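You operate a simulated robot arm through the tools that you are given. There is no shell and no other tool.

You are at the controls of a simulated robot arm. One attempt, no reset.

JOB
Put things in order on the top of the service bench. At the end: the grey dirty pad stands where the clean element stood; the silver black-post screen stands where the grey dirty pad stood; the white rinse bottle from the top of the service bench stands on top of the yellow box (marked "SEALS"); the clean element from the top of the service bench is on the green small parts tray; whatever was shut is shut again. Leave all else as you found it, and nothing knocked over. Set down upright: clean element.

Only the result counts: the job must be done as asked and must still hold three seconds after the hand-in. Knocking over, shifting, dropping, spilling or breaking anything else fails it. A push-on lid holds only when it is set on centred and level and pressed home; a screw cap is set on level and turned clockwise until tight.

ROBOT AND FRAMES
A 6-joint arm with a two-finger parallel gripper, fixed in place. Base frame: the origin is at the foot of the arm, x ahead of it, y to its left, z up; the work surface is at about z = 0. Units: m, rad, N and s.
With the tool pointing down near the work surface it reaches from about 0.18 to 0.46 m from the base axis. Its first joint turns from -1.222 to 1.222 rad. Payload 1.9 kg.
Tool frame: the origin (TCP) lies between the finger pads and is the grasp point; the fingertips stand 0.023 m ahead of it; z points along the fingers, y is the line along which they close. Largest opening 0.094 m; finger width 0.038, thickness 0.01; the body of the gripper, 0.054 by 0.096 m, starts 0.039 m behind the TCP.
Orientation is that of the tool frame in the base frame, as a unit quaternion [x, y, z, w]. With the fingers straight down and closing along the base's y, the tool's x points along the base's -x, its y along +y and its z along -z.

CONTROLS
- The arm moves only by the tool servo_tool. Its argument "targets" is a list of rows, each a list of 7 numbers: the shift along the base's x, y, z in m, then the turn, a rotation vector about the base's x, y, z in rad, then the gripper command, from -1 (shut) to 1 (fully open), values between in proportion. In form: [[dx, dy, dz, rx, ry, rz, hand], ...]. A call has 1 to 20 rows; each row is the pose to reach, as a shift and turn from the pose commanded when the call began. Each row takes 0.2 s and may step no farther than 0.05 m and 0.15 rad from the row before; otherwise, or with a gripper value out of range, the whole call is refused. A pose out of reach is approached as far as the arm can. The call stops where the force on the tool passes 40 N (or 10 N more than at its start, if that is more) or the arm is blocked; 0.2 s more then pass. Each finger travels about 0.108 m/s and halts on what it meets, pressing with about 29 N; the grip force reading is that of the motor and also rises with nothing between the fingers. The clock runs only during rows and for 0.2 s after the last one: add rows that repeat a pose to give the fingers time. It gives the time, the measured TCP pose, the force on the tool (base axes), the opening and the grip force at its end, in the units of the frame above (readings bear some noise), with the torque about the TCP (base axes, N m) and any sound that the robot's microphone picked up, and new pictures: "show" is both (left out), scene, wrist or none.
- Cameras (640 x 400 px; columns grow to the right, rows downward): "scene" is fixed at [0.0432, 0.2995, 0.4215]; the picture's right is [-0.85, -0.53, 0.00], its down [-0.33, 0.52, -0.79] and it looks along [0.42, -0.67, -0.62] (base axes); focal length 214 px, centre (320, 200). "wrist" rides on the gripper at [0.086, 0.016, -0.075] in the tool frame; the picture's right is [-0.18, 0.98, 0.00], its down [-0.58, -0.11, -0.81] and it looks along [-0.79, -0.15, 0.59] (tool axes); focal length 243 px, centre (320, 200). There is no depth. A picture from a camera that has moved, and an enlarged one, comes with that camera's place and axes in the base frame and with its lens. The place of the scene camera against the robot may be out by one fixed shift of up to 0.012 m in any direction.
- close_up(camera, box): a new picture of the part [left, top, right, bottom] of that camera's present view, enlarged. No time passes.
- hand_in(): hands the job in; it is judged then, once.

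Nothing tells you positions but the pictures and the camera data. Unless the task says otherwise, let go and move clear before handing in.

The tools are called after "Request:" by a JSON object that holds its "method" and its "body". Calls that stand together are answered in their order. servo_tool: Moves the arm, as the interface text tells. Its arguments: {"type":"object","properties":{"targets":{"type":"array","items":{"type":"array","items":{"type":"number"}}},"show":{"type":"string","enum":["both","scene","wrist","none"]}},"required":["targets"]} The other tools are called the same way: close_up (camera, box) takes an enlarged picture of a part of a camera's view; hand_in () hands the job in.

At the start:

```text
time: 0.0
eef_pos: [0.2138, -0.2474, 0.3342]
orientation: [0.0, 1.0, 0.0, 0.001]
force: [-0.1, -0.3, -0.3]
ft_torque: [0.01, 0.0, 0.02]
gripper_width: 0.094
grip_force: 0.1
```

scene: 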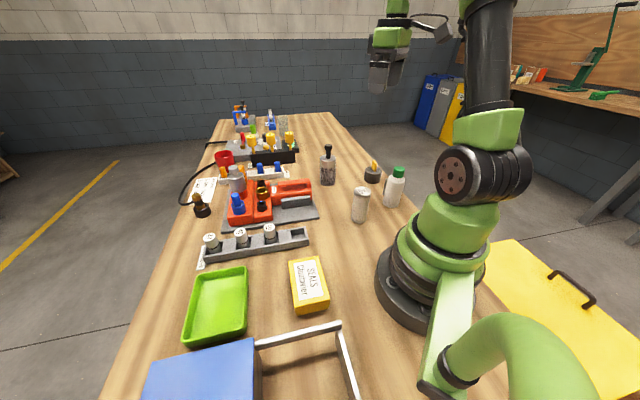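
wrist: 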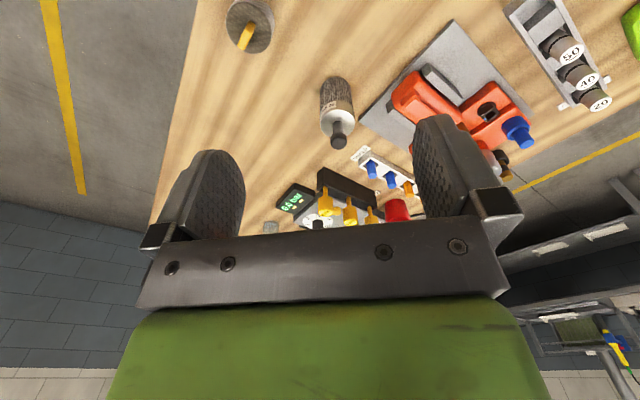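

I see a bench with a green tray, a yellow SEALS box, a row of small items in a grey rack, and bottles. I'll look closer before I move.

Request:
{"method": "close_up", "body": {"camera": "scene", "box": [180, 100, 340, 200]}}

Request:
{"method": "close_up", "body": {"camera": "scene", "box": [180, 170, 340, 270]}}

Request:
{"method": "close_up", "body": {"camera": "scene", "box": [300, 130, 460, 230]}}

Request:
{"method": "close_up", "body": {"camera": "scene", "box": [130, 240, 380, 400]}}

Request:
{"method": "close_up", "body": {"camera": "wrist", "box": [200, 0, 640, 240]}}

```text
4.00 times, centred on (260, 150) of scene
camera zoom: at [0.0432, 0.2995, 0.4215], right [-0.85, -0.53, 0.0], down [-0.33, 0.52, -0.79], along [0.42, -0.67, -0.62], focal length 858 px, centre (560, 400)
```

zoom: 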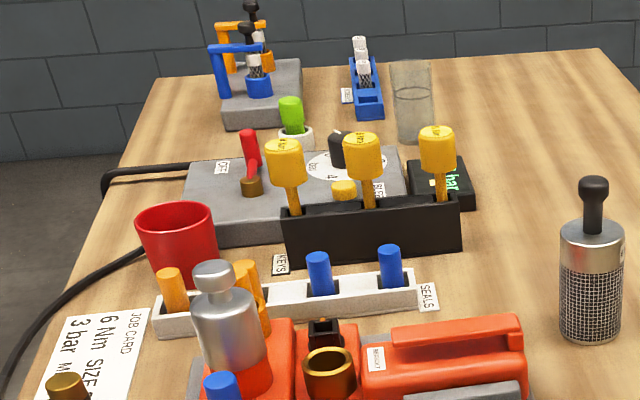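

```text
4.00 times, centred on (260, 220) of scene
camera zoom: at [0.0432, 0.2995, 0.4215], right [-0.85, -0.53, 0.0], down [-0.33, 0.52, -0.79], along [0.42, -0.67, -0.62], focal length 858 px, centre (560, 120)
```

zoom: 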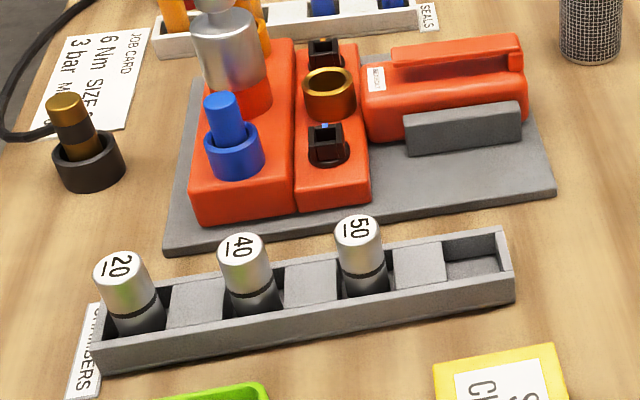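

```text
4.00 times, centred on (380, 180) of scene
camera zoom: at [0.0432, 0.2995, 0.4215], right [-0.85, -0.53, 0.0], down [-0.33, 0.52, -0.79], along [0.42, -0.67, -0.62], focal length 858 px, centre (80, 280)
```

zoom: 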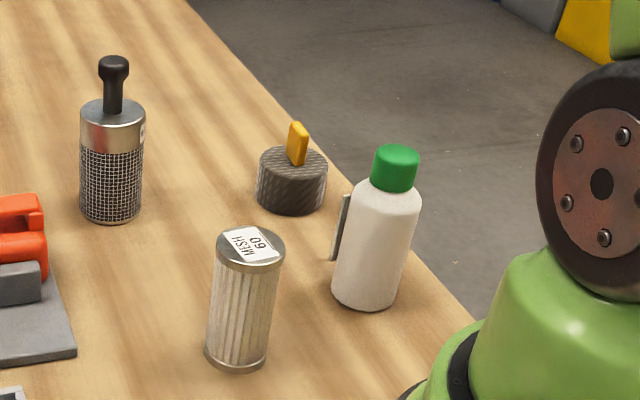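

```text
2.50 times, centred on (255, 320) of scene
camera zoom: at [0.0432, 0.2995, 0.4215], right [-0.85, -0.53, 0.0], down [-0.33, 0.52, -0.79], along [0.42, -0.67, -0.62], focal length 536 px, centre (482, -100)
```

zoom: 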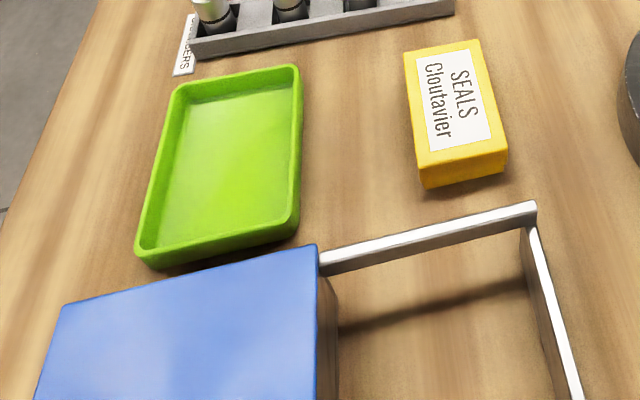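

```text
1.45 times, centred on (420, 120) of wrist
camera zoom: at [0.1263, -0.2299, 0.4085], right [0.19, 0.98, 0.0], down [0.58, -0.11, 0.81], along [0.79, -0.15, -0.59], focal length 353 px, centre (174, 316)
```

zoom: 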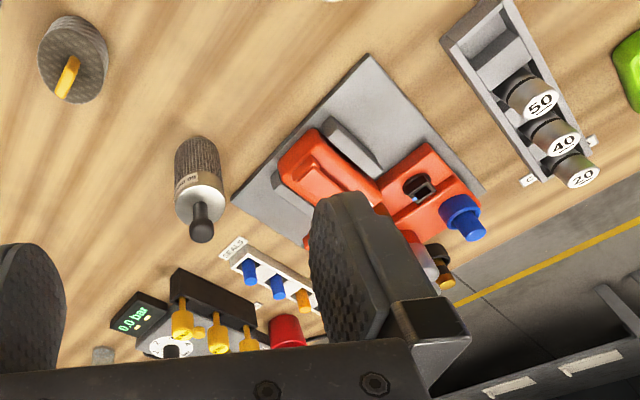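

The clean element looks to be at about (0.18,-0.14), the bottle (0.13,-0.25), the pad (0.23,-0.36) and the screen (0.355,-0.245). The box is near (0.19,0.11) and the tray near (0.33,0.23). I'll turn the wrist outward and pull back for a better look at the bottle, element and pad.

Request:
{"method": "servo_tool", "body": {"targets": [[-0.014, 0.016, -0.005, 0, 0, -0.15, 1], [-0.028, 0.031, -0.01, 0, 0, -0.3, 1], [-0.042, 0.047, -0.015, 0, 0, -0.45, 1], [-0.057, 0.063, -0.02, 0, 0, -0.6, 1], [-0.071, 0.078, -0.025, 0, 0, -0.75, 1], [-0.085, 0.094, -0.03, 0, 0, -0.9, 1], [-0.085, 0.094, -0.03, 0, 0, -0.9, 1]], "show": "both"}}

```text
time: 1.6
eef_pos: [0.1272, -0.1528, 0.3052]
orientation: [0.437, 0.9, -0.001, 0.001]
force: [-0.5, 0.4, -1.5]
ft_torque: [-0.02, -0.01, 0.0]
gripper_width: 0.0941
grip_force: 0.0
camera wrist: at [0.0864, -0.0738, 0.3785], right [0.89, 0.46, 0.0], down [0.27, -0.52, 0.81], along [0.37, -0.71, -0.59], focal length 243 px, centre (320, 200)
```

scene: 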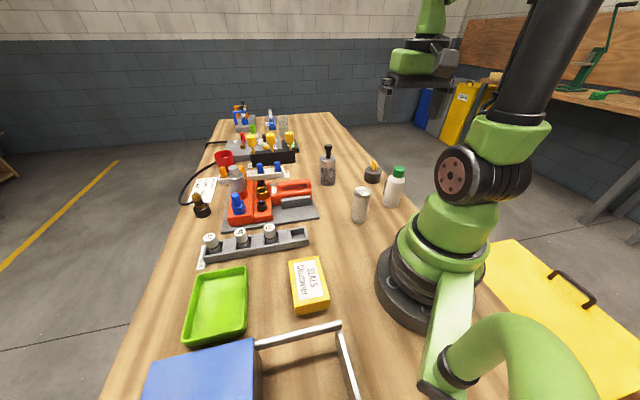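
wrist: 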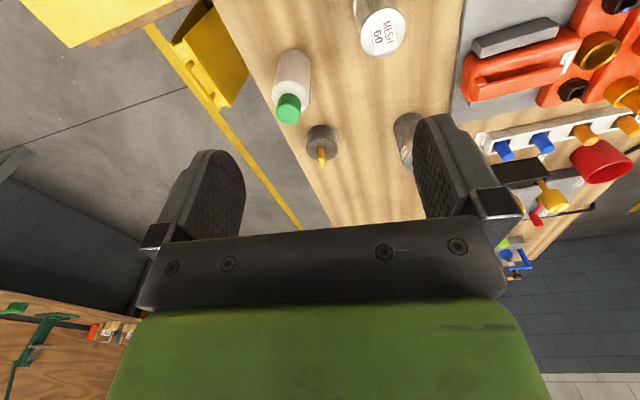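

The wrist view now shows the bottle, element and pad. I'll zoom in to measure them.

Request:
{"method": "close_up", "body": {"camera": "wrist", "box": [240, 0, 440, 170]}}

```text
2.35 times, centred on (340, 85) of wrist
camera zoom: at [0.0864, -0.0738, 0.3785], right [0.89, 0.46, 0.0], down [0.27, -0.52, 0.81], along [0.37, -0.71, -0.59], focal length 571 px, centre (273, 471)
```

zoom: 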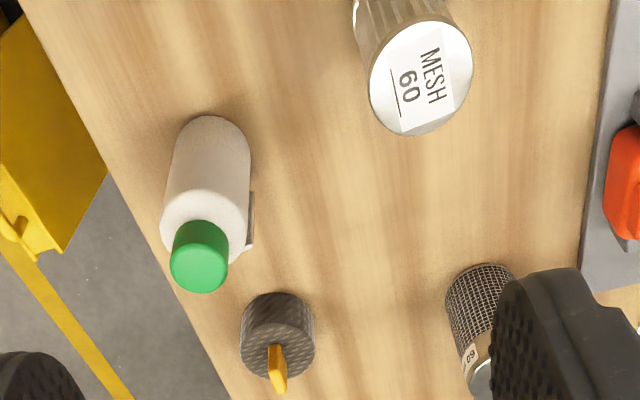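

The bottle has a small plate on its right side, so I'll view it from the other side. That means turning the wrist so the camera looks back at the bottle from +x.

Request:
{"method": "servo_tool", "body": {"targets": [[0.005, -0.006, -0.007, 0, 0, -0.145, 1], [0.009, -0.012, -0.014, 0, 0, -0.29, 1], [0.014, -0.018, -0.021, 0, 0, -0.435, 1], [0.018, -0.023, -0.028, 0, 0, -0.58, 1], [0.023, -0.029, -0.035, 0, 0, -0.725, 1], [0.028, -0.035, -0.043, 0, 0, -0.87, 1], [0.032, -0.041, -0.05, 0, 0, -1.015, 1], [0.037, -0.047, -0.057, 0, 0, -1.16, 1], [0.041, -0.053, -0.064, 0, 0, -1.305, 1], [0.046, -0.058, -0.071, 0, 0, -1.45, 1], [0.05, -0.064, -0.078, 0, 0, -1.595, 1], [0.055, -0.07, -0.085, 0, 0, -1.74, 1], [0.055, -0.07, -0.085, 0, 0, -1.74, 1]], "show": "both"}}

```text
time: 4.4
eef_pos: [0.1823, -0.2232, 0.2188]
orientation: [0.969, 0.247, 0.0, 0.0]
force: [0.1, 0.9, 0.4]
ft_torque: [-0.01, -0.02, 0.03]
gripper_width: 0.0939
grip_force: 0.0
camera wrist: at [0.2662, -0.1953, 0.2934], right [0.31, -0.95, 0.0], down [-0.56, -0.18, 0.81], along [-0.77, -0.25, -0.59], focal length 243 px, centre (320, 200)
```

scene: 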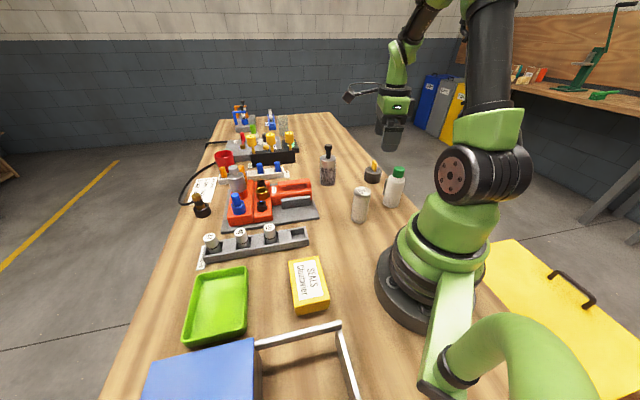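
wrist: 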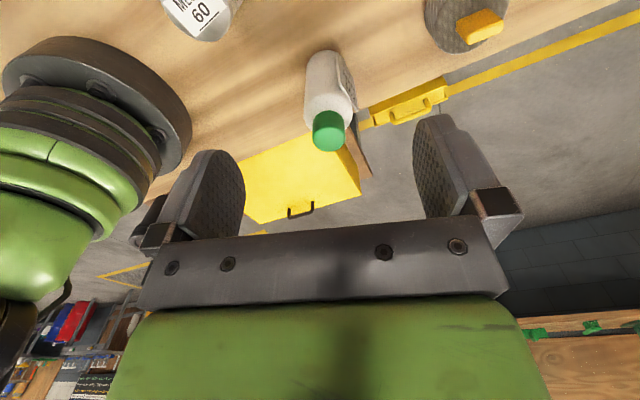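

Request:
{"method": "close_up", "body": {"camera": "wrist", "box": [270, 20, 410, 170]}}

Request:
{"method": "close_up", "body": {"camera": "wrist", "box": [400, 0, 530, 80]}}

```text
2.67 times, centred on (340, 95) of wrist
camera zoom: at [0.2662, -0.1953, 0.2934], right [0.31, -0.95, 0.0], down [-0.56, -0.18, 0.81], along [-0.77, -0.25, -0.59], focal length 647 px, centre (267, 480)
```

zoom: 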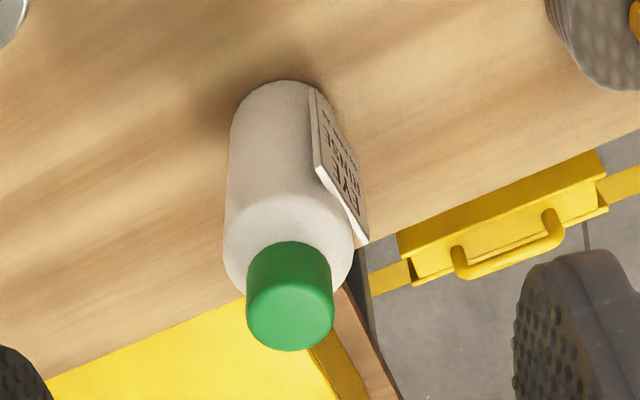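

```text
4.92 times, centred on (465, 40) of wrist
camera zoom: at [0.2662, -0.1953, 0.2934], right [0.31, -0.95, 0.0], down [-0.56, -0.18, 0.81], along [-0.77, -0.25, -0.59], focal length 1194 px, centre (-394, 988)
```

zoom: 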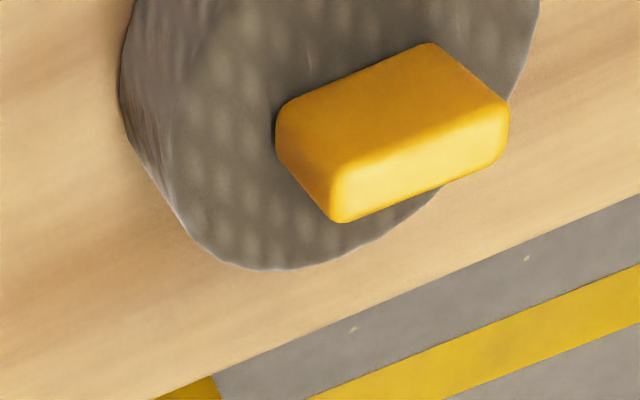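

The bottle is at about (0.134,-0.247), its cap top at z≈0.122, with a flat label plate on its side. A closing direction at about 57° avoids the plate. Before gripping anything, I'll look at the box and tray to get their exact positions.

Request:
{"method": "servo_tool", "body": {"targets": [[-0.001, 0.014, 0.01, 0, 0, 0.145, 1], [-0.002, 0.028, 0.02, 0, 0, 0.29, 1], [-0.003, 0.042, 0.03, 0, 0, 0.435, 1], [-0.004, 0.056, 0.04, 0, 0, 0.58, 1], [-0.005, 0.07, 0.05, 0, 0, 0.725, 1], [-0.006, 0.084, 0.06, 0, 0, 0.87, 1], [-0.007, 0.098, 0.07, 0, 0, 1.015, 1], [-0.008, 0.112, 0.08, 0, 0, 1.16, 1], [-0.009, 0.126, 0.08, 0, 0, 1.305, 1], [-0.01, 0.14, 0.08, 0, 0, 1.45, 1], [-0.011, 0.154, 0.08, 0, 0, 1.57, 1]], "show": "none"}}

Request:
{"method": "servo_tool", "body": {"targets": [[-0.001, 0.014, 0, 0, 0, 0.145, 1], [-0.002, 0.028, 0, 0, 0, 0.29, 1], [-0.003, 0.042, 0, 0, 0, 0.435, 1], [-0.004, 0.056, 0, 0, 0, 0.58, 1], [-0.005, 0.07, 0, 0, 0, 0.725, 1], [-0.006, 0.084, 0, 0, 0, 0.87, 1], [-0.007, 0.098, 0, 0, 0, 1.015, 1], [-0.008, 0.112, 0, 0, 0, 1.16, 1], [-0.009, 0.126, 0, 0, 0, 1.305, 1], [-0.01, 0.14, 0, 0, 0, 1.45, 1], [-0.011, 0.15, 0, 0, 0, 1.57, 1], [-0.011, 0.15, 0, 0, 0, 1.57, 1]], "show": "both"}}

```text
time: 6.8
eef_pos: [0.172, -0.0693, 0.2988]
orientation: [0.511, 0.86, 0.001, -0.001]
force: [0.1, -0.3, 1.2]
ft_torque: [-0.03, 0.02, -0.04]
gripper_width: 0.0939
grip_force: 0.1
```

```text
time: 9.4
eef_pos: [0.1621, 0.0811, 0.2988]
orientation: [-0.248, 0.969, 0.0, 0.001]
force: [0.1, 0.7, -0.1]
ft_torque: [0.0, 0.03, 0.0]
gripper_width: 0.0938
grip_force: 0.0
camera wrist: at [0.0772, 0.055, 0.3738], right [-0.31, 0.95, 0.0], down [0.56, 0.18, 0.81], along [0.77, 0.25, -0.59], focal length 243 px, centre (320, 200)
```

scene: 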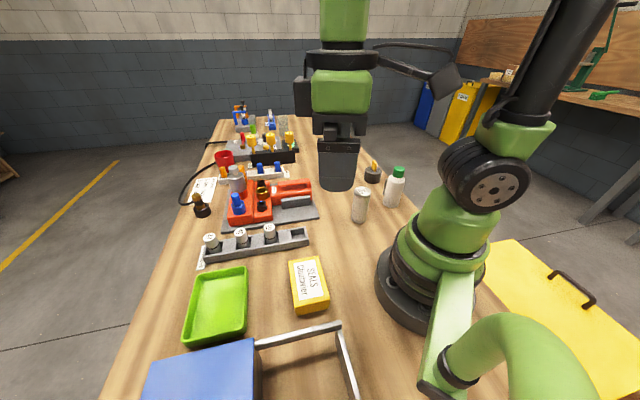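
wrist: 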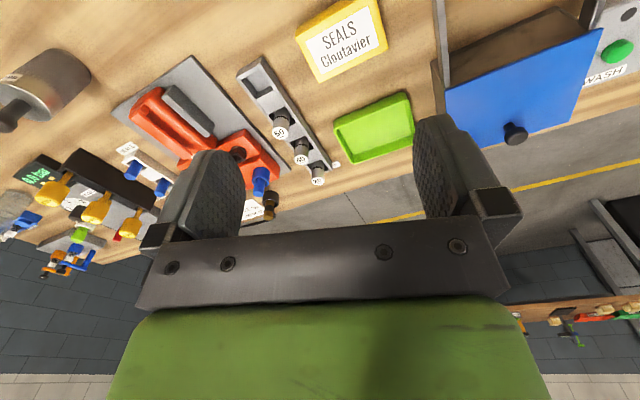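

Request:
{"method": "close_up", "body": {"camera": "wrist", "box": [280, 0, 440, 170]}}

Request:
{"method": "close_up", "body": {"camera": "wrist", "box": [400, 0, 640, 180]}}

```text
2.35 times, centred on (360, 85) of wrist
camera zoom: at [0.0772, 0.055, 0.3738], right [-0.31, 0.95, 0.0], down [0.56, 0.18, 0.81], along [0.77, 0.25, -0.59], focal length 571 px, centre (226, 471)
```

zoom: 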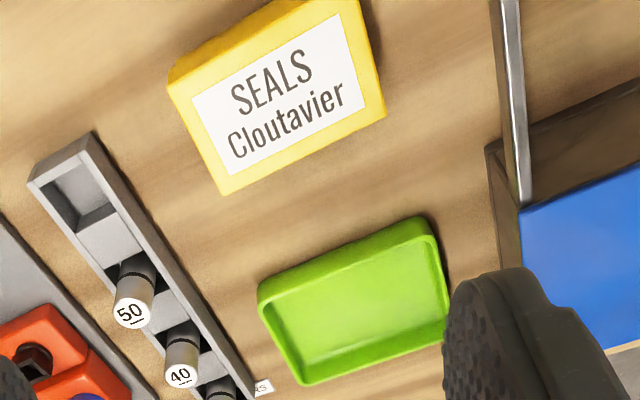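

```text
2.22 times, centred on (520, 90) of wrist
camera zoom: at [0.0772, 0.055, 0.3738], right [-0.31, 0.95, 0.0], down [0.56, 0.18, 0.81], along [0.77, 0.25, -0.59], focal length 539 px, centre (-124, 444)
```

zoom: 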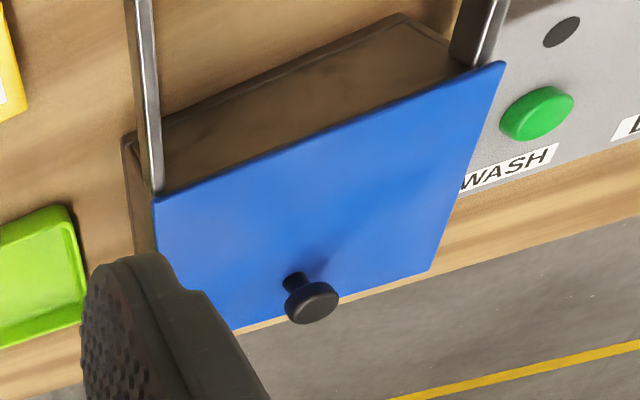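

The box centre is about (0.191,0.122), with its top near z=0.033, and the tray centre is about (0.315,0.237). I'll go back and hover over the bottle with the fingers turned to avoid its label plate.

Request:
{"method": "servo_tool", "body": {"targets": [[0.008, -0.033, 0, 0, 0, -0.11, 1], [0.016, -0.066, 0, 0, 0, -0.22, 1], [0.022, -0.098, 0, 0, 0, -0.33, 1], [0.024, -0.131, 0, 0, 0, -0.44, 1], [0.022, -0.164, 0, 0, 0, -0.55, 1], [0.016, -0.196, 0, 0, 0, -0.66, 1], [0.006, -0.229, 0, 0, 0, -0.77, 1], [-0.006, -0.262, 0, 0, 0, -0.88, 1], [-0.018, -0.295, -0.03, 0, 0, -0.98, 1], [-0.0282, -0.3271, -0.06, 0, 0, -1.076, 1], [-0.0282, -0.3271, -0.1, 0, 0, -1.076, 1], [-0.0282, -0.3271, -0.12, 0, 0, -1.076, 1], [-0.0282, -0.3271, -0.12, 0, 0, -1.076, 1]], "show": "both"}}

```text
time: 12.2
eef_pos: [0.1331, -0.2464, 0.179]
orientation: [0.285, 0.959, 0.0, 0.001]
force: [-0.4, 0.7, -0.3]
ft_torque: [-0.01, -0.01, 0.01]
gripper_width: 0.094
grip_force: 0.1
camera wrist: at [0.0695, -0.1849, 0.2527], right [0.69, 0.72, 0.0], down [0.43, -0.41, 0.81], along [0.58, -0.56, -0.59], focal length 243 px, centre (320, 200)
```

scene: 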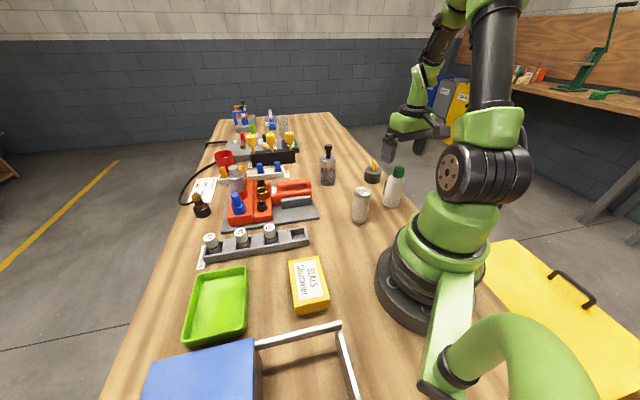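
wrist: 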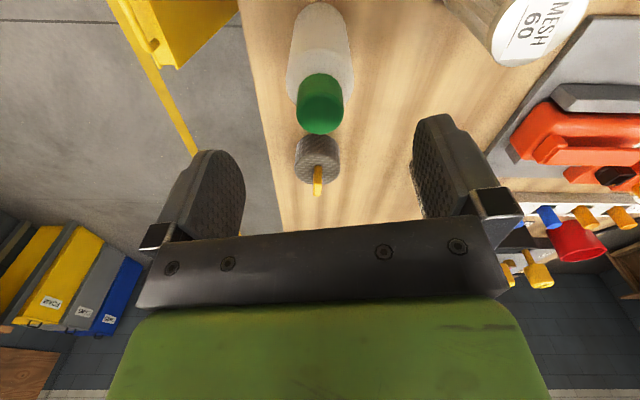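

Request:
{"method": "close_up", "body": {"camera": "wrist", "box": [260, 0, 380, 150]}}

```text
2.67 times, centred on (320, 75) of wrist
camera zoom: at [0.0695, -0.1849, 0.2527], right [0.69, 0.72, 0.0], down [0.43, -0.41, 0.81], along [0.58, -0.56, -0.59], focal length 647 px, centre (320, 533)
```

zoom: 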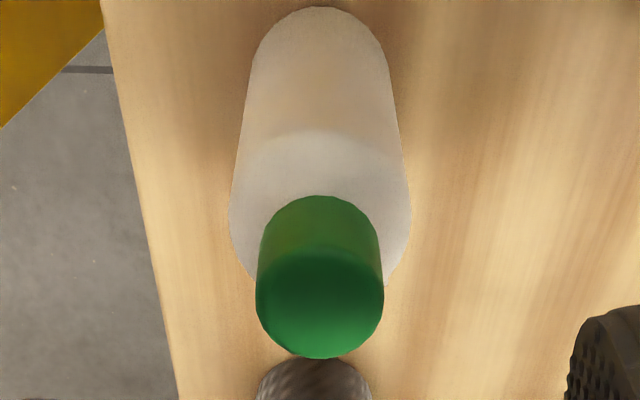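

The bottle is centred between the fingers and about 3 mm further forward than the TCP. I'll correct for that, descend and close on its body.

Request:
{"method": "servo_tool", "body": {"targets": [[0.0022, -0.0021, -0.02, 0, 0, 0, 1], [0.0022, -0.0021, -0.04, 0, 0, 0, 1], [0.0022, -0.0021, -0.06, 0, 0, 0, 1], [0.0022, -0.0021, -0.075, 0, 0, 0, 1], [0.0022, -0.0021, -0.085, 0, 0, 0, 1], [0.0022, -0.0021, -0.0925, 0, 0, 0, 1], [0.0022, -0.0021, -0.0925, 0, 0, 0, 1]], "show": "wrist"}}

```text
time: 13.8
eef_pos: [0.1359, -0.2488, 0.0865]
orientation: [0.285, 0.958, 0.0, 0.001]
force: [0.7, 0.2, 0.2]
ft_torque: [-0.03, -0.03, -0.01]
gripper_width: 0.0939
grip_force: 0.0
camera wrist: at [0.0715, -0.1866, 0.1611], right [0.69, 0.72, 0.0], down [0.43, -0.41, 0.81], along [0.58, -0.56, -0.59], focal length 243 px, centre (320, 200)
```

wrist: 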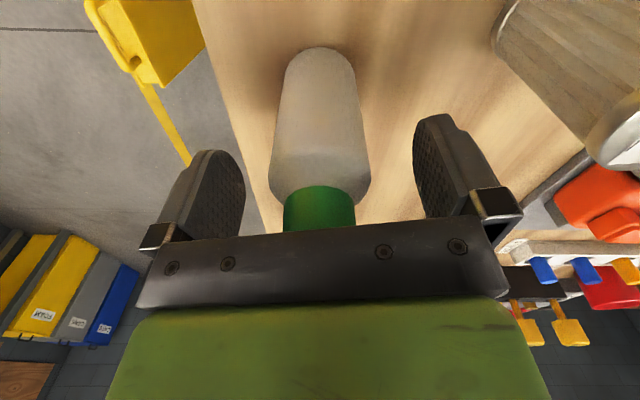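

Request:
{"method": "servo_tool", "body": {"targets": [[0, 0, 0, 0, 0, 0, 0.2], [0, 0, 0, 0, 0, 0, -0.2], [0, 0, 0, 0, 0, 0, -1], [0, 0, 0, 0, 0, 0, -1], [0, 0, 0, 0, 0, 0, -1]], "show": "wrist"}}

```text
time: 15.0
eef_pos: [0.1357, -0.2489, 0.0866]
orientation: [0.285, 0.959, 0.0, 0.001]
force: [1.2, -0.7, 0.1]
ft_torque: [0.02, 0.01, 0.03]
gripper_width: 0.0468
grip_force: 29.6
camera wrist: at [0.0715, -0.1865, 0.1613], right [0.69, 0.72, 0.0], down [0.43, -0.41, 0.81], along [0.58, -0.56, -0.59], focal length 243 px, centre (320, 200)
```

wrist: 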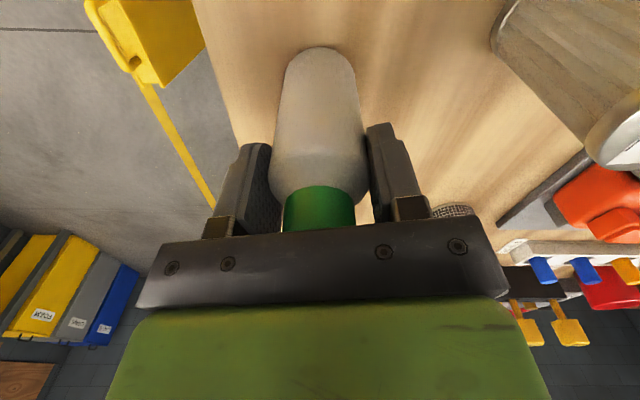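

The bottle is gripped at 0.047 m wide. I'll lift it and check the hold.

Request:
{"method": "servo_tool", "body": {"targets": [[0, 0, 0.005, 0, 0, 0, -1], [0, 0, 0.015, 0, 0, 0, -1], [0, 0, 0.03, 0, 0, 0, -1], [0, 0, 0.05, 0, 0, 0, -1], [0, 0, 0.075, 0, 0, 0, -1], [0, 0, 0.1, 0, 0, 0, -1], [0, 0, 0.125, 0, 0, 0, -1], [0, 0, 0.145, 0, 0, 0, -1], [0, 0, 0.145, 0, 0, 0, -1]], "show": "both"}}

```text
time: 17.0
eef_pos: [0.1349, -0.2484, 0.231]
orientation: [0.285, 0.958, 0.0, 0.001]
force: [0.7, 0.2, -1.5]
ft_torque: [0.02, 0.01, 0.01]
gripper_width: 0.0466
grip_force: 28.9
camera wrist: at [0.0713, -0.1865, 0.3064], right [0.69, 0.72, 0.0], down [0.43, -0.41, 0.81], along [0.58, -0.56, -0.59], focal length 243 px, centre (320, 200)
```

scene: 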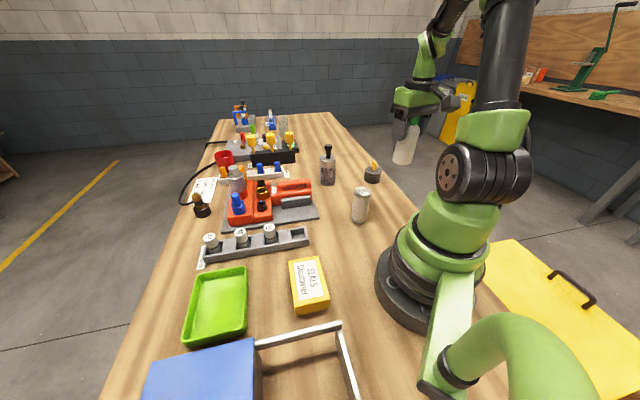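
wrist: 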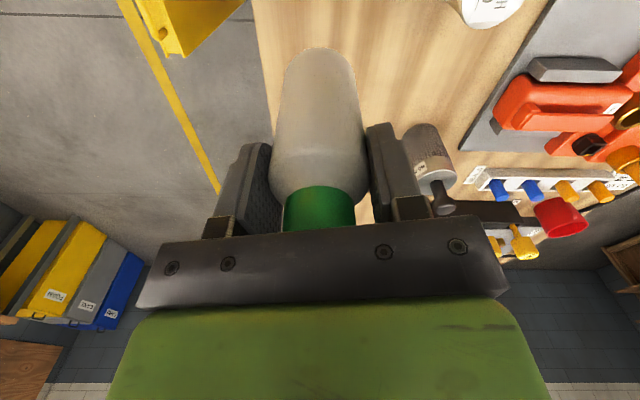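

The hold is good. I'll carry the bottle high over to the box.

Request:
{"method": "servo_tool", "body": {"targets": [[0.0184, 0.0309, 0.01, 0, 0, 0.0955, -1], [0.0343, 0.0619, 0.02, 0, 0, 0.191, -1], [0.0476, 0.0928, 0.02, 0, 0, 0.2865, -1], [0.0585, 0.1237, 0.02, 0, 0, 0.382, -1], [0.0669, 0.1547, 0.02, 0, 0, 0.4775, -1], [0.0728, 0.1856, 0.02, 0, 0, 0.573, -1], [0.0761, 0.2165, 0.02, 0, 0, 0.6685, -1], [0.077, 0.2475, 0.02, 0, 0, 0.764, -1], [0.0754, 0.2784, 0.02, 0, 0, 0.8595, -1], [0.0713, 0.3093, 0.02, 0, 0, 0.955, -1], [0.0646, 0.3403, 0.02, 0, 0, 1.0505, -1], [0.0555, 0.3712, 0.02, 0, 0, 1.146, -1], [0.0555, 0.3712, 0.02, 0, 0, 1.146, -1]], "show": "both"}}

```text
time: 19.8
eef_pos: [0.191, 0.1242, 0.2509]
orientation: [-0.28, 0.96, 0.0, 0.0]
force: [0.6, -0.1, 0.0]
ft_torque: [0.02, 0.0, 0.03]
gripper_width: 0.0
grip_force: 29.0
camera wrist: at [0.1089, 0.0911, 0.3258], right [-0.37, 0.93, 0.0], down [0.55, 0.22, 0.81], along [0.75, 0.3, -0.59], focal length 243 px, centre (320, 200)
```

scene: 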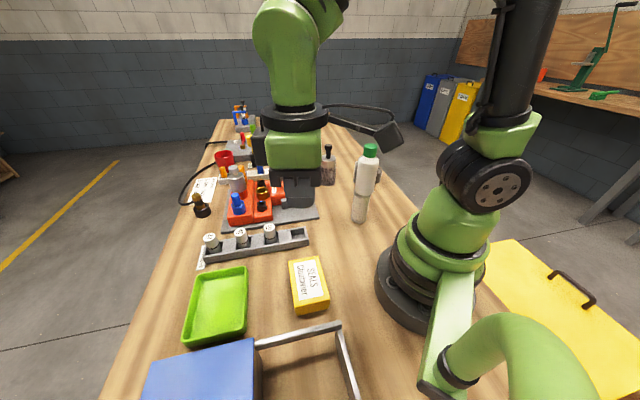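
wrist: 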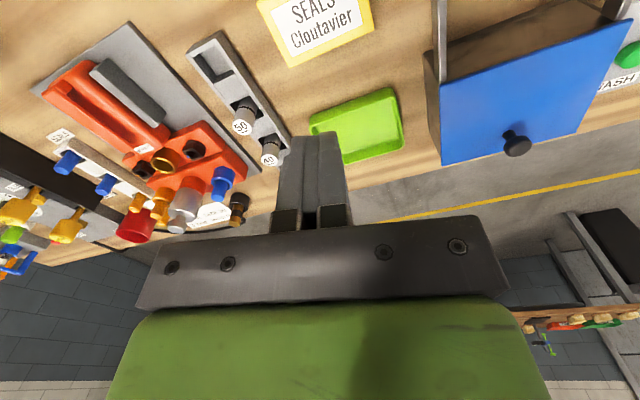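

The fingers are fully shut, so the bottle slipped out on the way. It looks to be standing near or on the element, so I need a closer look.

Request:
{"method": "close_up", "body": {"camera": "scene", "box": [310, 130, 430, 240]}}

Request:
{"method": "close_up", "body": {"camera": "wrist", "box": [220, 0, 420, 180]}}

```text
3.64 times, centred on (370, 185) of scene
camera zoom: at [0.0432, 0.2995, 0.4215], right [-0.85, -0.53, 0.0], down [-0.33, 0.52, -0.79], along [0.42, -0.67, -0.62], focal length 780 px, centre (138, 254)
```

zoom: 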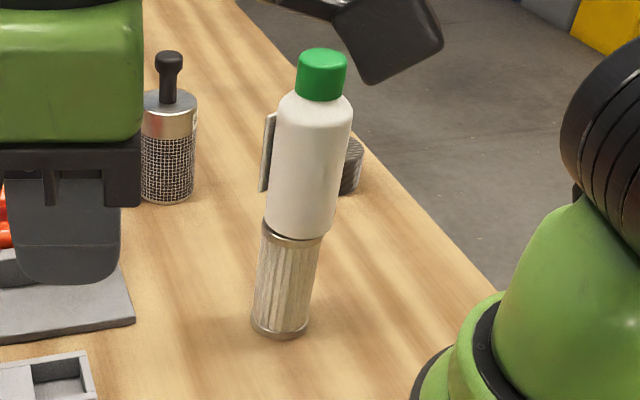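

```text
2.22 times, centred on (320, 90) of wrist
camera zoom: at [0.1089, 0.0911, 0.3258], right [-0.37, 0.93, 0.0], down [0.55, 0.22, 0.81], along [0.75, 0.3, -0.59], focal length 539 px, centre (320, 444)
```

zoom: 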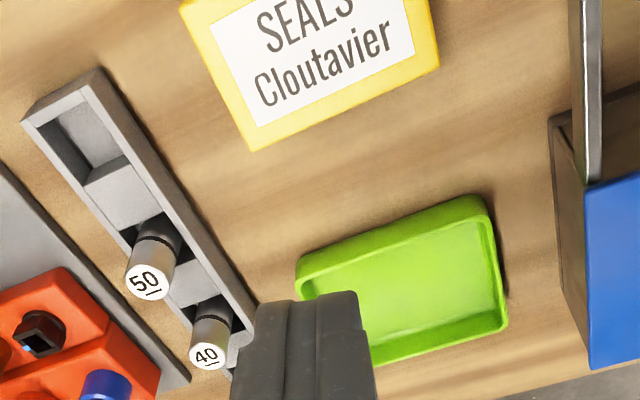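

The bottle slid out of the grip and is standing upright on top of the clean element, which hasn't moved. I'll go back above it with the fingers open and check its exact position before regripping.

Request:
{"method": "servo_tool", "body": {"targets": [[0.003, -0.025, 0.02, 0, 0, -0.09, -0.5], [0.008, -0.05, 0.038, 0, 0, -0.18, 0], [0.012, -0.08, 0.038, 0, 0, -0.27, 0.5], [0.014, -0.11, 0.038, 0, 0, -0.36, 1], [0.012, -0.14, 0.038, 0, 0, -0.45, 1], [0.01, -0.17, 0.038, 0, 0, -0.54, 1], [0.005, -0.195, 0.038, 0, 0, -0.63, 1], [0.0, -0.22, 0.038, 0, 0, -0.72, 1], [-0.002, -0.24, 0.038, 0, 0, -0.78, 1], [-0.0043, -0.2516, 0.038, 0, 0, -0.82, 1], [-0.0043, -0.2516, 0.038, 0, 0, -0.82, 1]], "show": "both"}}

```text
time: 22.2
eef_pos: [0.1871, -0.129, 0.2889]
orientation: [0.125, 0.992, 0.0, 0.001]
force: [-0.3, 0.0, -0.2]
ft_torque: [0.0, 0.02, 0.01]
gripper_width: 0.0938
grip_force: 0.1
camera wrist: at [0.1063, -0.0906, 0.3637], right [0.42, 0.91, 0.0], down [0.54, -0.25, 0.81], along [0.73, -0.34, -0.59], focal length 243 px, centre (320, 200)
```

scene: 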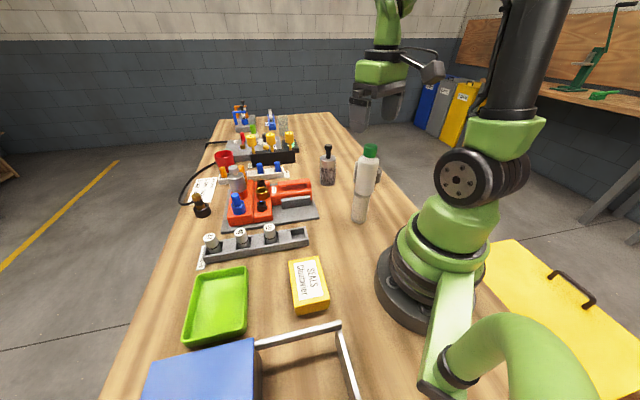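
wrist: 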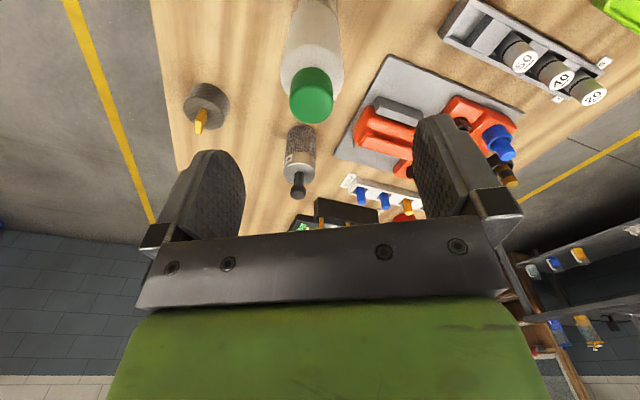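

Request:
{"method": "close_up", "body": {"camera": "wrist", "box": [250, 0, 370, 150]}}

Request:
{"method": "close_up", "body": {"camera": "scene", "box": [310, 130, 430, 240]}}

```text
2.67 times, centred on (310, 75) of wrist
camera zoom: at [0.1063, -0.0906, 0.3637], right [0.42, 0.91, 0.0], down [0.54, -0.25, 0.81], along [0.73, -0.34, -0.59], focal length 647 px, centre (347, 533)
```

zoom: 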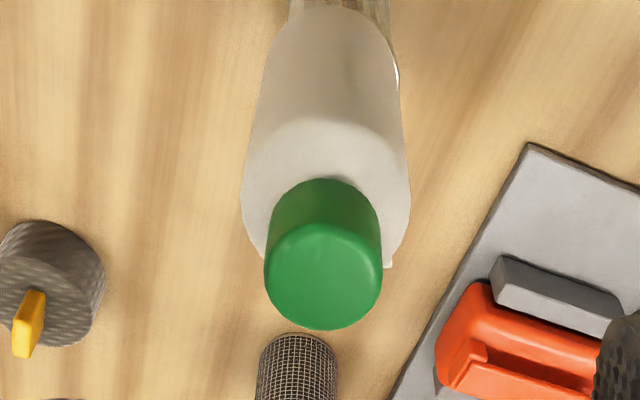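

```text
3.64 times, centred on (370, 185) of scene
camera zoom: at [0.0432, 0.2995, 0.4215], right [-0.85, -0.53, 0.0], down [-0.33, 0.52, -0.79], along [0.42, -0.67, -0.62], focal length 780 px, centre (138, 254)
```

zoom: 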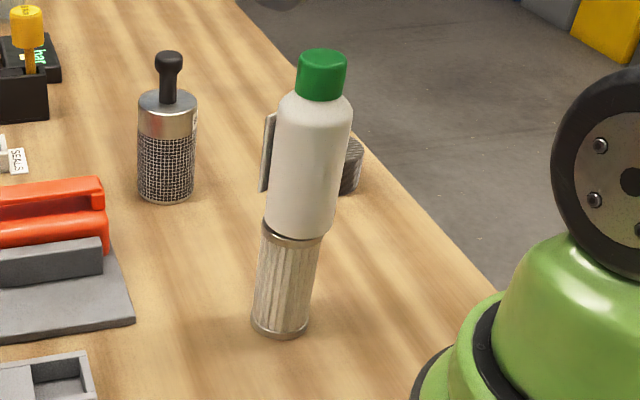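

The bottle is upright at about (0.1885,-0.136), with its cap top at z≈0.216. I'll centre over it and descend carefully to regrip.

Request:
{"method": "servo_tool", "body": {"targets": [[0.0015, -0.007, -0.005, 0, 0, 0, 1], [0.0015, -0.007, -0.03, 0, 0, 0, 1], [0.0015, -0.007, -0.05, 0, 0, 0, 1], [0.0015, -0.007, -0.05, 0, 0, 0, 1]], "show": "wrist"}}

```text
time: 23.2
eef_pos: [0.1891, -0.1363, 0.2392]
orientation: [0.125, 0.992, 0.0, 0.001]
force: [0.3, 0.3, 0.2]
ft_torque: [0.0, 0.02, 0.01]
gripper_width: 0.0941
grip_force: 0.0
camera wrist: at [0.1079, -0.0971, 0.313], right [0.42, 0.91, 0.0], down [0.54, -0.25, 0.81], along [0.73, -0.34, -0.59], focal length 243 px, centre (320, 200)
```

wrist: 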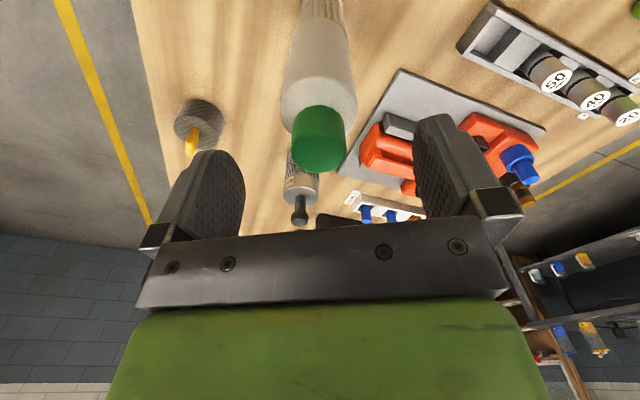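

Request:
{"method": "close_up", "body": {"camera": "wrist", "box": [240, 0, 400, 200]}}

```text
2.00 times, centred on (320, 100) of wrist
camera zoom: at [0.1079, -0.0971, 0.313], right [0.42, 0.91, 0.0], down [0.54, -0.25, 0.81], along [0.73, -0.34, -0.59], focal length 485 px, centre (320, 400)
```

zoom: 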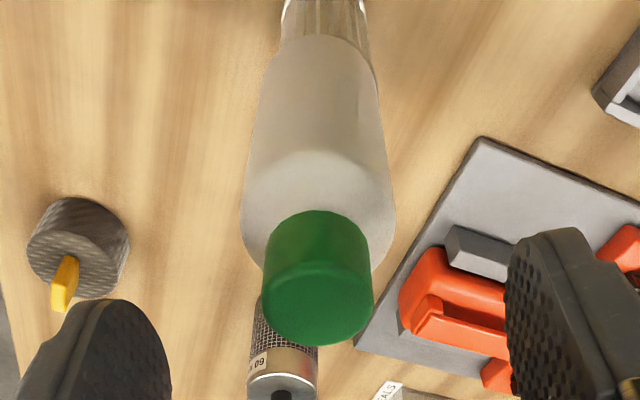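

Request:
{"method": "servo_tool", "body": {"targets": [[0.0015, -0.0012, -0.015, 0, 0, 0, 1], [0.0015, -0.0012, -0.03, 0, 0, 0, 1], [0.0015, -0.0012, -0.045, 0, 0, 0, 1], [0.0015, -0.0012, -0.054, 0, 0, 0, 1], [0.0015, -0.0012, -0.059, 0, 0, 0, 1], [0.0015, -0.0012, -0.059, 0, 0, 0, 1]], "show": "both"}}

Request:
{"method": "close_up", "body": {"camera": "wrist", "box": [140, 0, 500, 240]}}

Request:
{"method": "close_up", "body": {"camera": "scene", "box": [310, 110, 430, 240]}}

```text
time: 24.6
eef_pos: [0.1897, -0.1383, 0.1805]
orientation: [0.126, 0.992, 0.0, 0.001]
force: [-1.4, 0.3, 8.4]
ft_torque: [-0.02, 0.0, -0.06]
gripper_width: 0.094
grip_force: 0.1
camera wrist: at [0.1091, -0.0987, 0.255], right [0.42, 0.91, 0.0], down [0.53, -0.25, 0.81], along [0.73, -0.34, -0.59], focal length 243 px, centre (320, 200)
```

scene: 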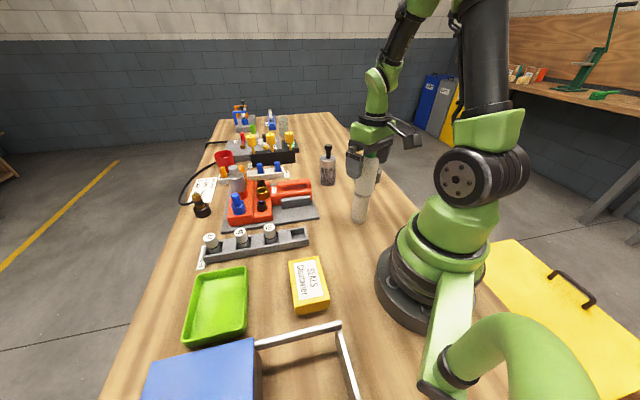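
wrist: 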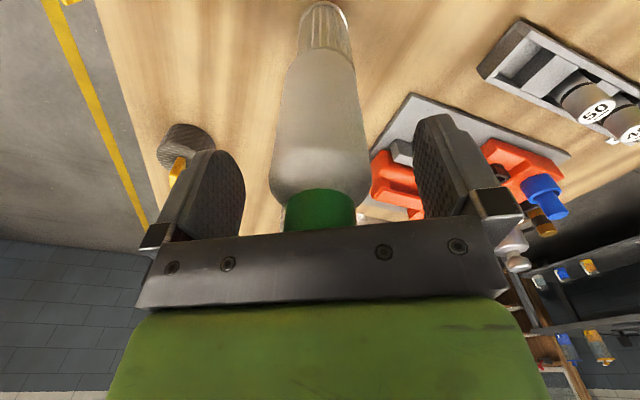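

```text
1.67 times, centred on (320, 120) of wrist
camera zoom: at [0.1091, -0.0987, 0.255], right [0.42, 0.91, 0.0], down [0.53, -0.25, 0.81], along [0.73, -0.34, -0.59], focal length 404 px, centre (320, 333)
```

zoom: 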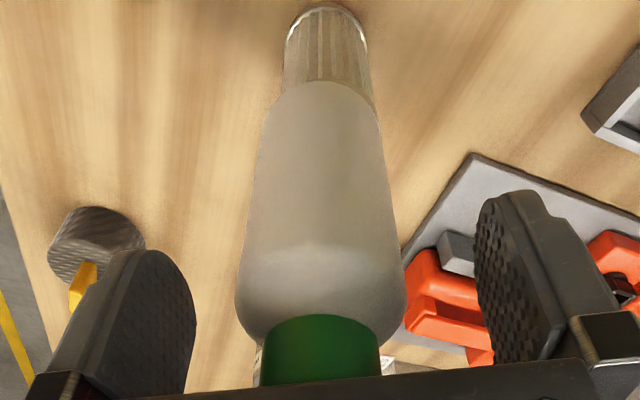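

```text
3.08 times, centred on (370, 175) of scene
camera zoom: at [0.0432, 0.2995, 0.4215], right [-0.85, -0.53, 0.0], down [-0.33, 0.52, -0.79], along [0.42, -0.67, -0.62], focal length 660 px, centre (166, 277)
```

zoom: 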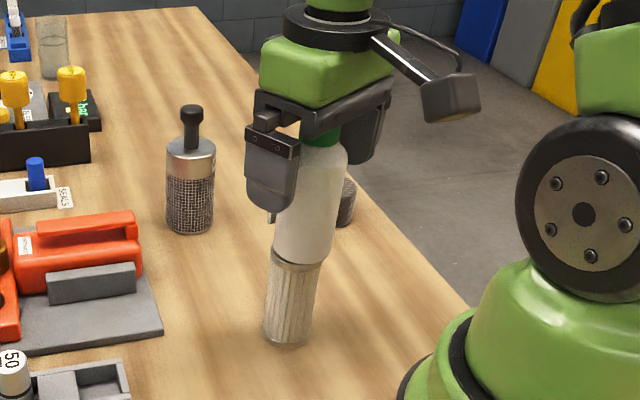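

The palm is just touching the cap (8 N). I'll back off 3 mm and then close.

Request:
{"method": "servo_tool", "body": {"targets": [[0, 0, 0.003, 0, 0, 0, 1], [0, 0, 0.003, 0, 0, 0, 1]], "show": "none"}}

Request:
{"method": "servo_tool", "body": {"targets": [[0, 0, 0, 0, 0, 0, 0.3], [0, 0, 0, 0, 0, 0, 0.1], [0, 0, 0, 0, 0, 0, 0], [0, 0, 0, 0, 0, 0, -0.2], [0, 0, 0, 0, 0, 0, -1], [0, 0, 0, 0, 0, 0, -1], [0, 0, 0, 0, 0, 0, -1]], "show": "both"}}

```text
time: 25.2
eef_pos: [0.1903, -0.1354, 0.1834]
orientation: [0.126, 0.992, 0.0, 0.001]
force: [0.5, -0.2, 0.4]
ft_torque: [-0.03, 0.02, -0.04]
gripper_width: 0.0939
grip_force: 0.1
```

```text
time: 26.8
eef_pos: [0.1903, -0.1372, 0.1839]
orientation: [0.125, 0.992, 0.0, 0.001]
force: [0.3, 0.6, -0.3]
ft_torque: [0.02, -0.01, 0.03]
gripper_width: 0.0465
grip_force: 28.7
camera wrist: at [0.1091, -0.0987, 0.258], right [0.42, 0.91, 0.0], down [0.54, -0.25, 0.81], along [0.73, -0.34, -0.59], focal length 243 px, centre (320, 200)
```

scene: 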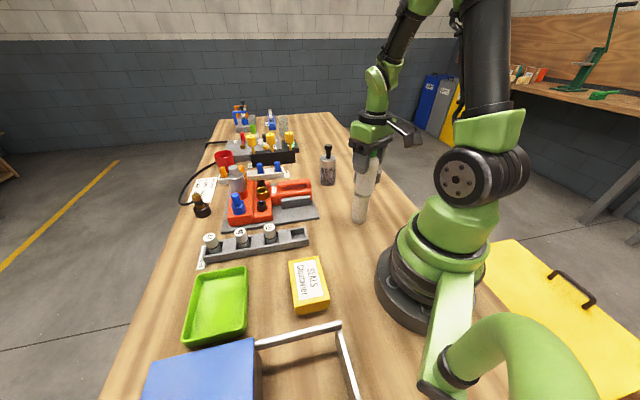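
wrist: 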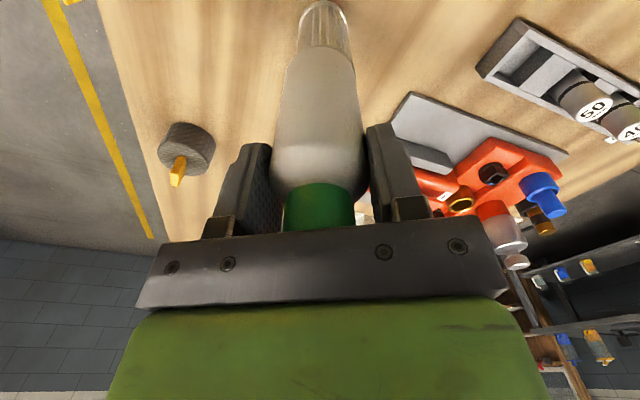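

Request:
{"method": "servo_tool", "body": {"targets": [[0, 0, 0.003, 0, 0, 0, -1], [0, 0, 0.007, 0, 0, 0, -1], [0, 0, 0.012, 0, 0, 0, -1], [0, 0, 0.018, 0, 0, 0, -1], [0, 0, 0.024, 0, 0, 0, -1], [0, 0, 0.028, 0, 0, 0, -1], [0, 0, 0.03, 0, 0, 0, -1], [0, 0, 0.03, 0, 0, 0, -1]], "show": "both"}}

Request:
{"method": "close_up", "body": {"camera": "scene", "box": [310, 110, 430, 240]}}

```text
time: 28.6
eef_pos: [0.1885, -0.1375, 0.2131]
orientation: [0.126, 0.992, 0.0, 0.002]
force: [1.2, 0.7, -1.2]
ft_torque: [0.04, 0.0, 0.01]
gripper_width: 0.0469
grip_force: 28.9
camera wrist: at [0.109, -0.0987, 0.288], right [0.42, 0.91, 0.0], down [0.54, -0.25, 0.81], along [0.73, -0.34, -0.59], focal length 243 px, centre (320, 200)
```

scene: 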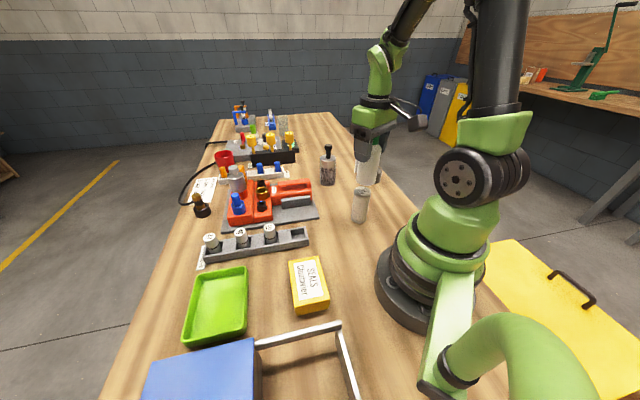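
wrist: 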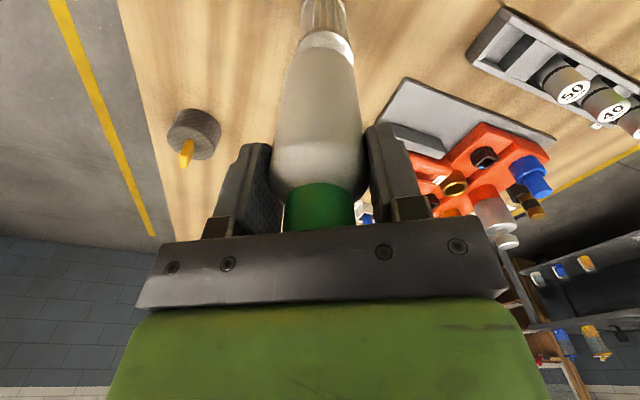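

```text
3.08 times, centred on (370, 175) of scene
camera zoom: at [0.0432, 0.2995, 0.4215], right [-0.85, -0.53, 0.0], down [-0.33, 0.52, -0.79], along [0.42, -0.67, -0.62], focal length 660 px, centre (166, 277)
```

zoom: 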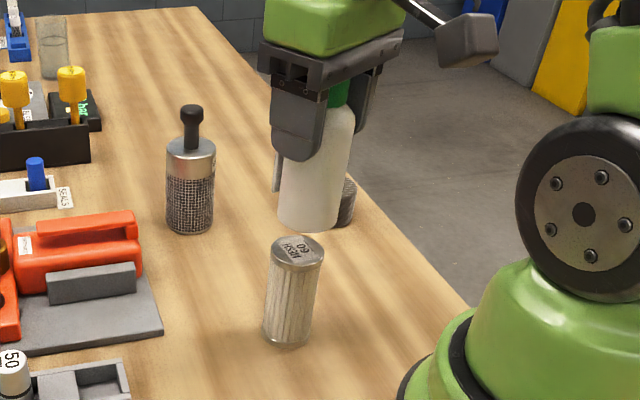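

The bottle is held and the element still stands undisturbed. I'll move slowly toward the box, lowering as I go so any slip would be short.

Request:
{"method": "servo_tool", "body": {"targets": [[0.0, 0.004, 0, 0, 0, 0.01, -1], [0.001, 0.012, 0, 0, 0, 0.03, -1], [0.002, 0.024, 0, 0, 0, 0.06, -1], [0.004, 0.038, 0, 0, 0, 0.1, -1], [0.006, 0.052, 0, 0, 0, 0.14, -1], [0.008, 0.066, 0, 0, 0, 0.18, -1], [0.01, 0.078, -0.004, 0, 0, 0.21, -1], [0.011, 0.088, -0.01, 0, 0, 0.24, -1], [0.012, 0.096, -0.018, 0, 0, 0.26, -1], [0.012, 0.1, -0.026, 0, 0, 0.27, -1], [0.012, 0.1, -0.034, 0, 0, 0.27, -1], [0.012, 0.1, -0.04, 0, 0, 0.27, -1]], "show": "both"}}

```text
time: 31.2
eef_pos: [0.2016, -0.0372, 0.1744]
orientation: [-0.009, 1.0, 0.0, 0.0]
force: [0.0, 0.4, -2.5]
ft_torque: [0.03, 0.02, -0.03]
gripper_width: 0.0465
grip_force: 28.8
camera wrist: at [0.1141, -0.0216, 0.2479], right [0.17, 0.99, 0.0], down [0.58, -0.1, 0.81], along [0.8, -0.13, -0.59], focal length 243 px, centre (320, 200)
```

scene: 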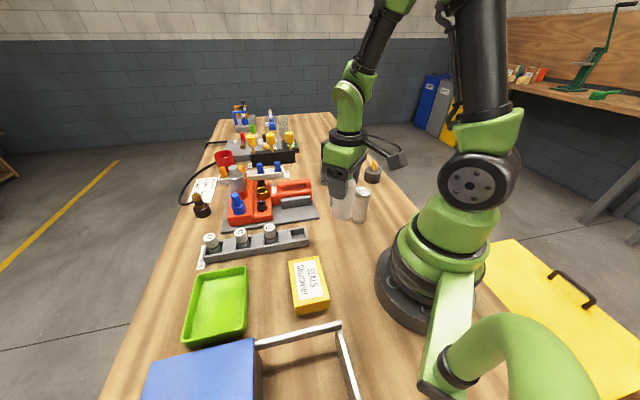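
wrist: 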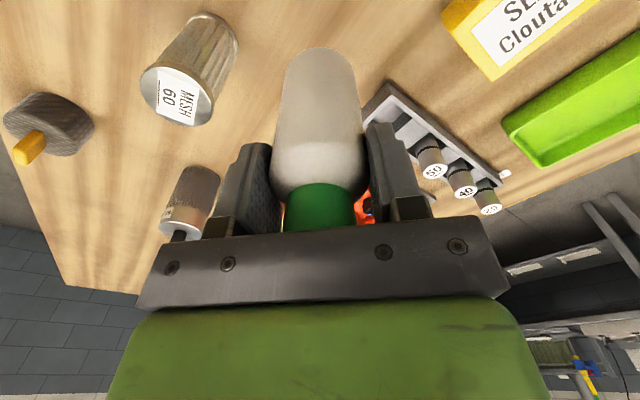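

Request:
{"method": "servo_tool", "body": {"targets": [[0.0, 0.005, 0, 0, 0, 0.02, -1], [0.001, 0.014, 0, 0, 0, 0.05, -1], [0.002, 0.027, 0, 0, 0, 0.095, -1], [0.003, 0.042, 0, 0, 0, 0.145, -1], [0.003, 0.058, 0, 0, 0, 0.2, -1], [0.003, 0.074, 0, 0, 0, 0.255, -1], [0.002, 0.09, 0, 0, 0, 0.31, -1], [0.0, 0.106, 0, 0, 0, 0.365, -1], [-0.003, 0.12, 0, 0, 0, 0.415, -1], [-0.006, 0.134, -0.004, 0, 0, 0.46, -1], [-0.008, 0.146, -0.008, 0, 0, 0.5, -1], [-0.01, 0.154, -0.012, 0, 0, 0.53, -1], [-0.0107, 0.1598, -0.015, 0, 0, 0.55, -1], [-0.0107, 0.1598, -0.015, 0, 0, 0.55, -1]], "show": "both"}}

```text
time: 34.2
eef_pos: [0.191, 0.1231, 0.1595]
orientation: [-0.281, 0.96, 0.0, 0.001]
force: [0.2, 0.2, -1.1]
ft_torque: [0.01, -0.01, 0.03]
gripper_width: 0.0465
grip_force: 29.2
camera wrist: at [0.1088, 0.0907, 0.233], right [-0.37, 0.93, 0.0], down [0.55, 0.22, 0.81], along [0.75, 0.3, -0.59], focal length 243 px, centre (320, 200)
```

scene: 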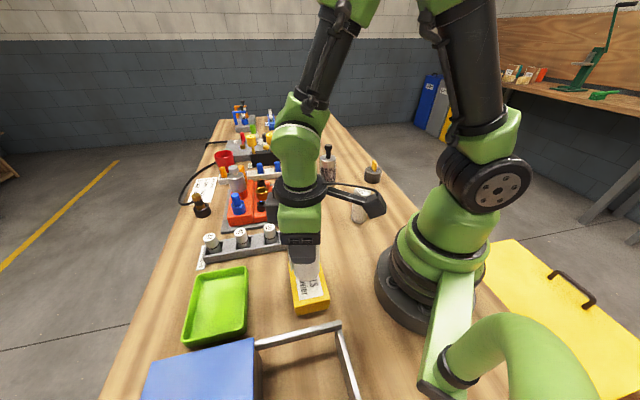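
wrist: 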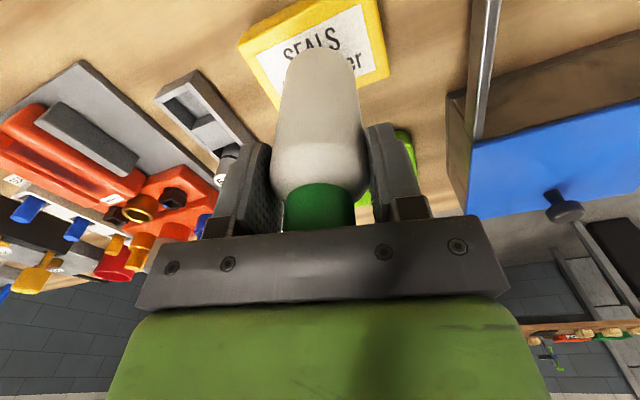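

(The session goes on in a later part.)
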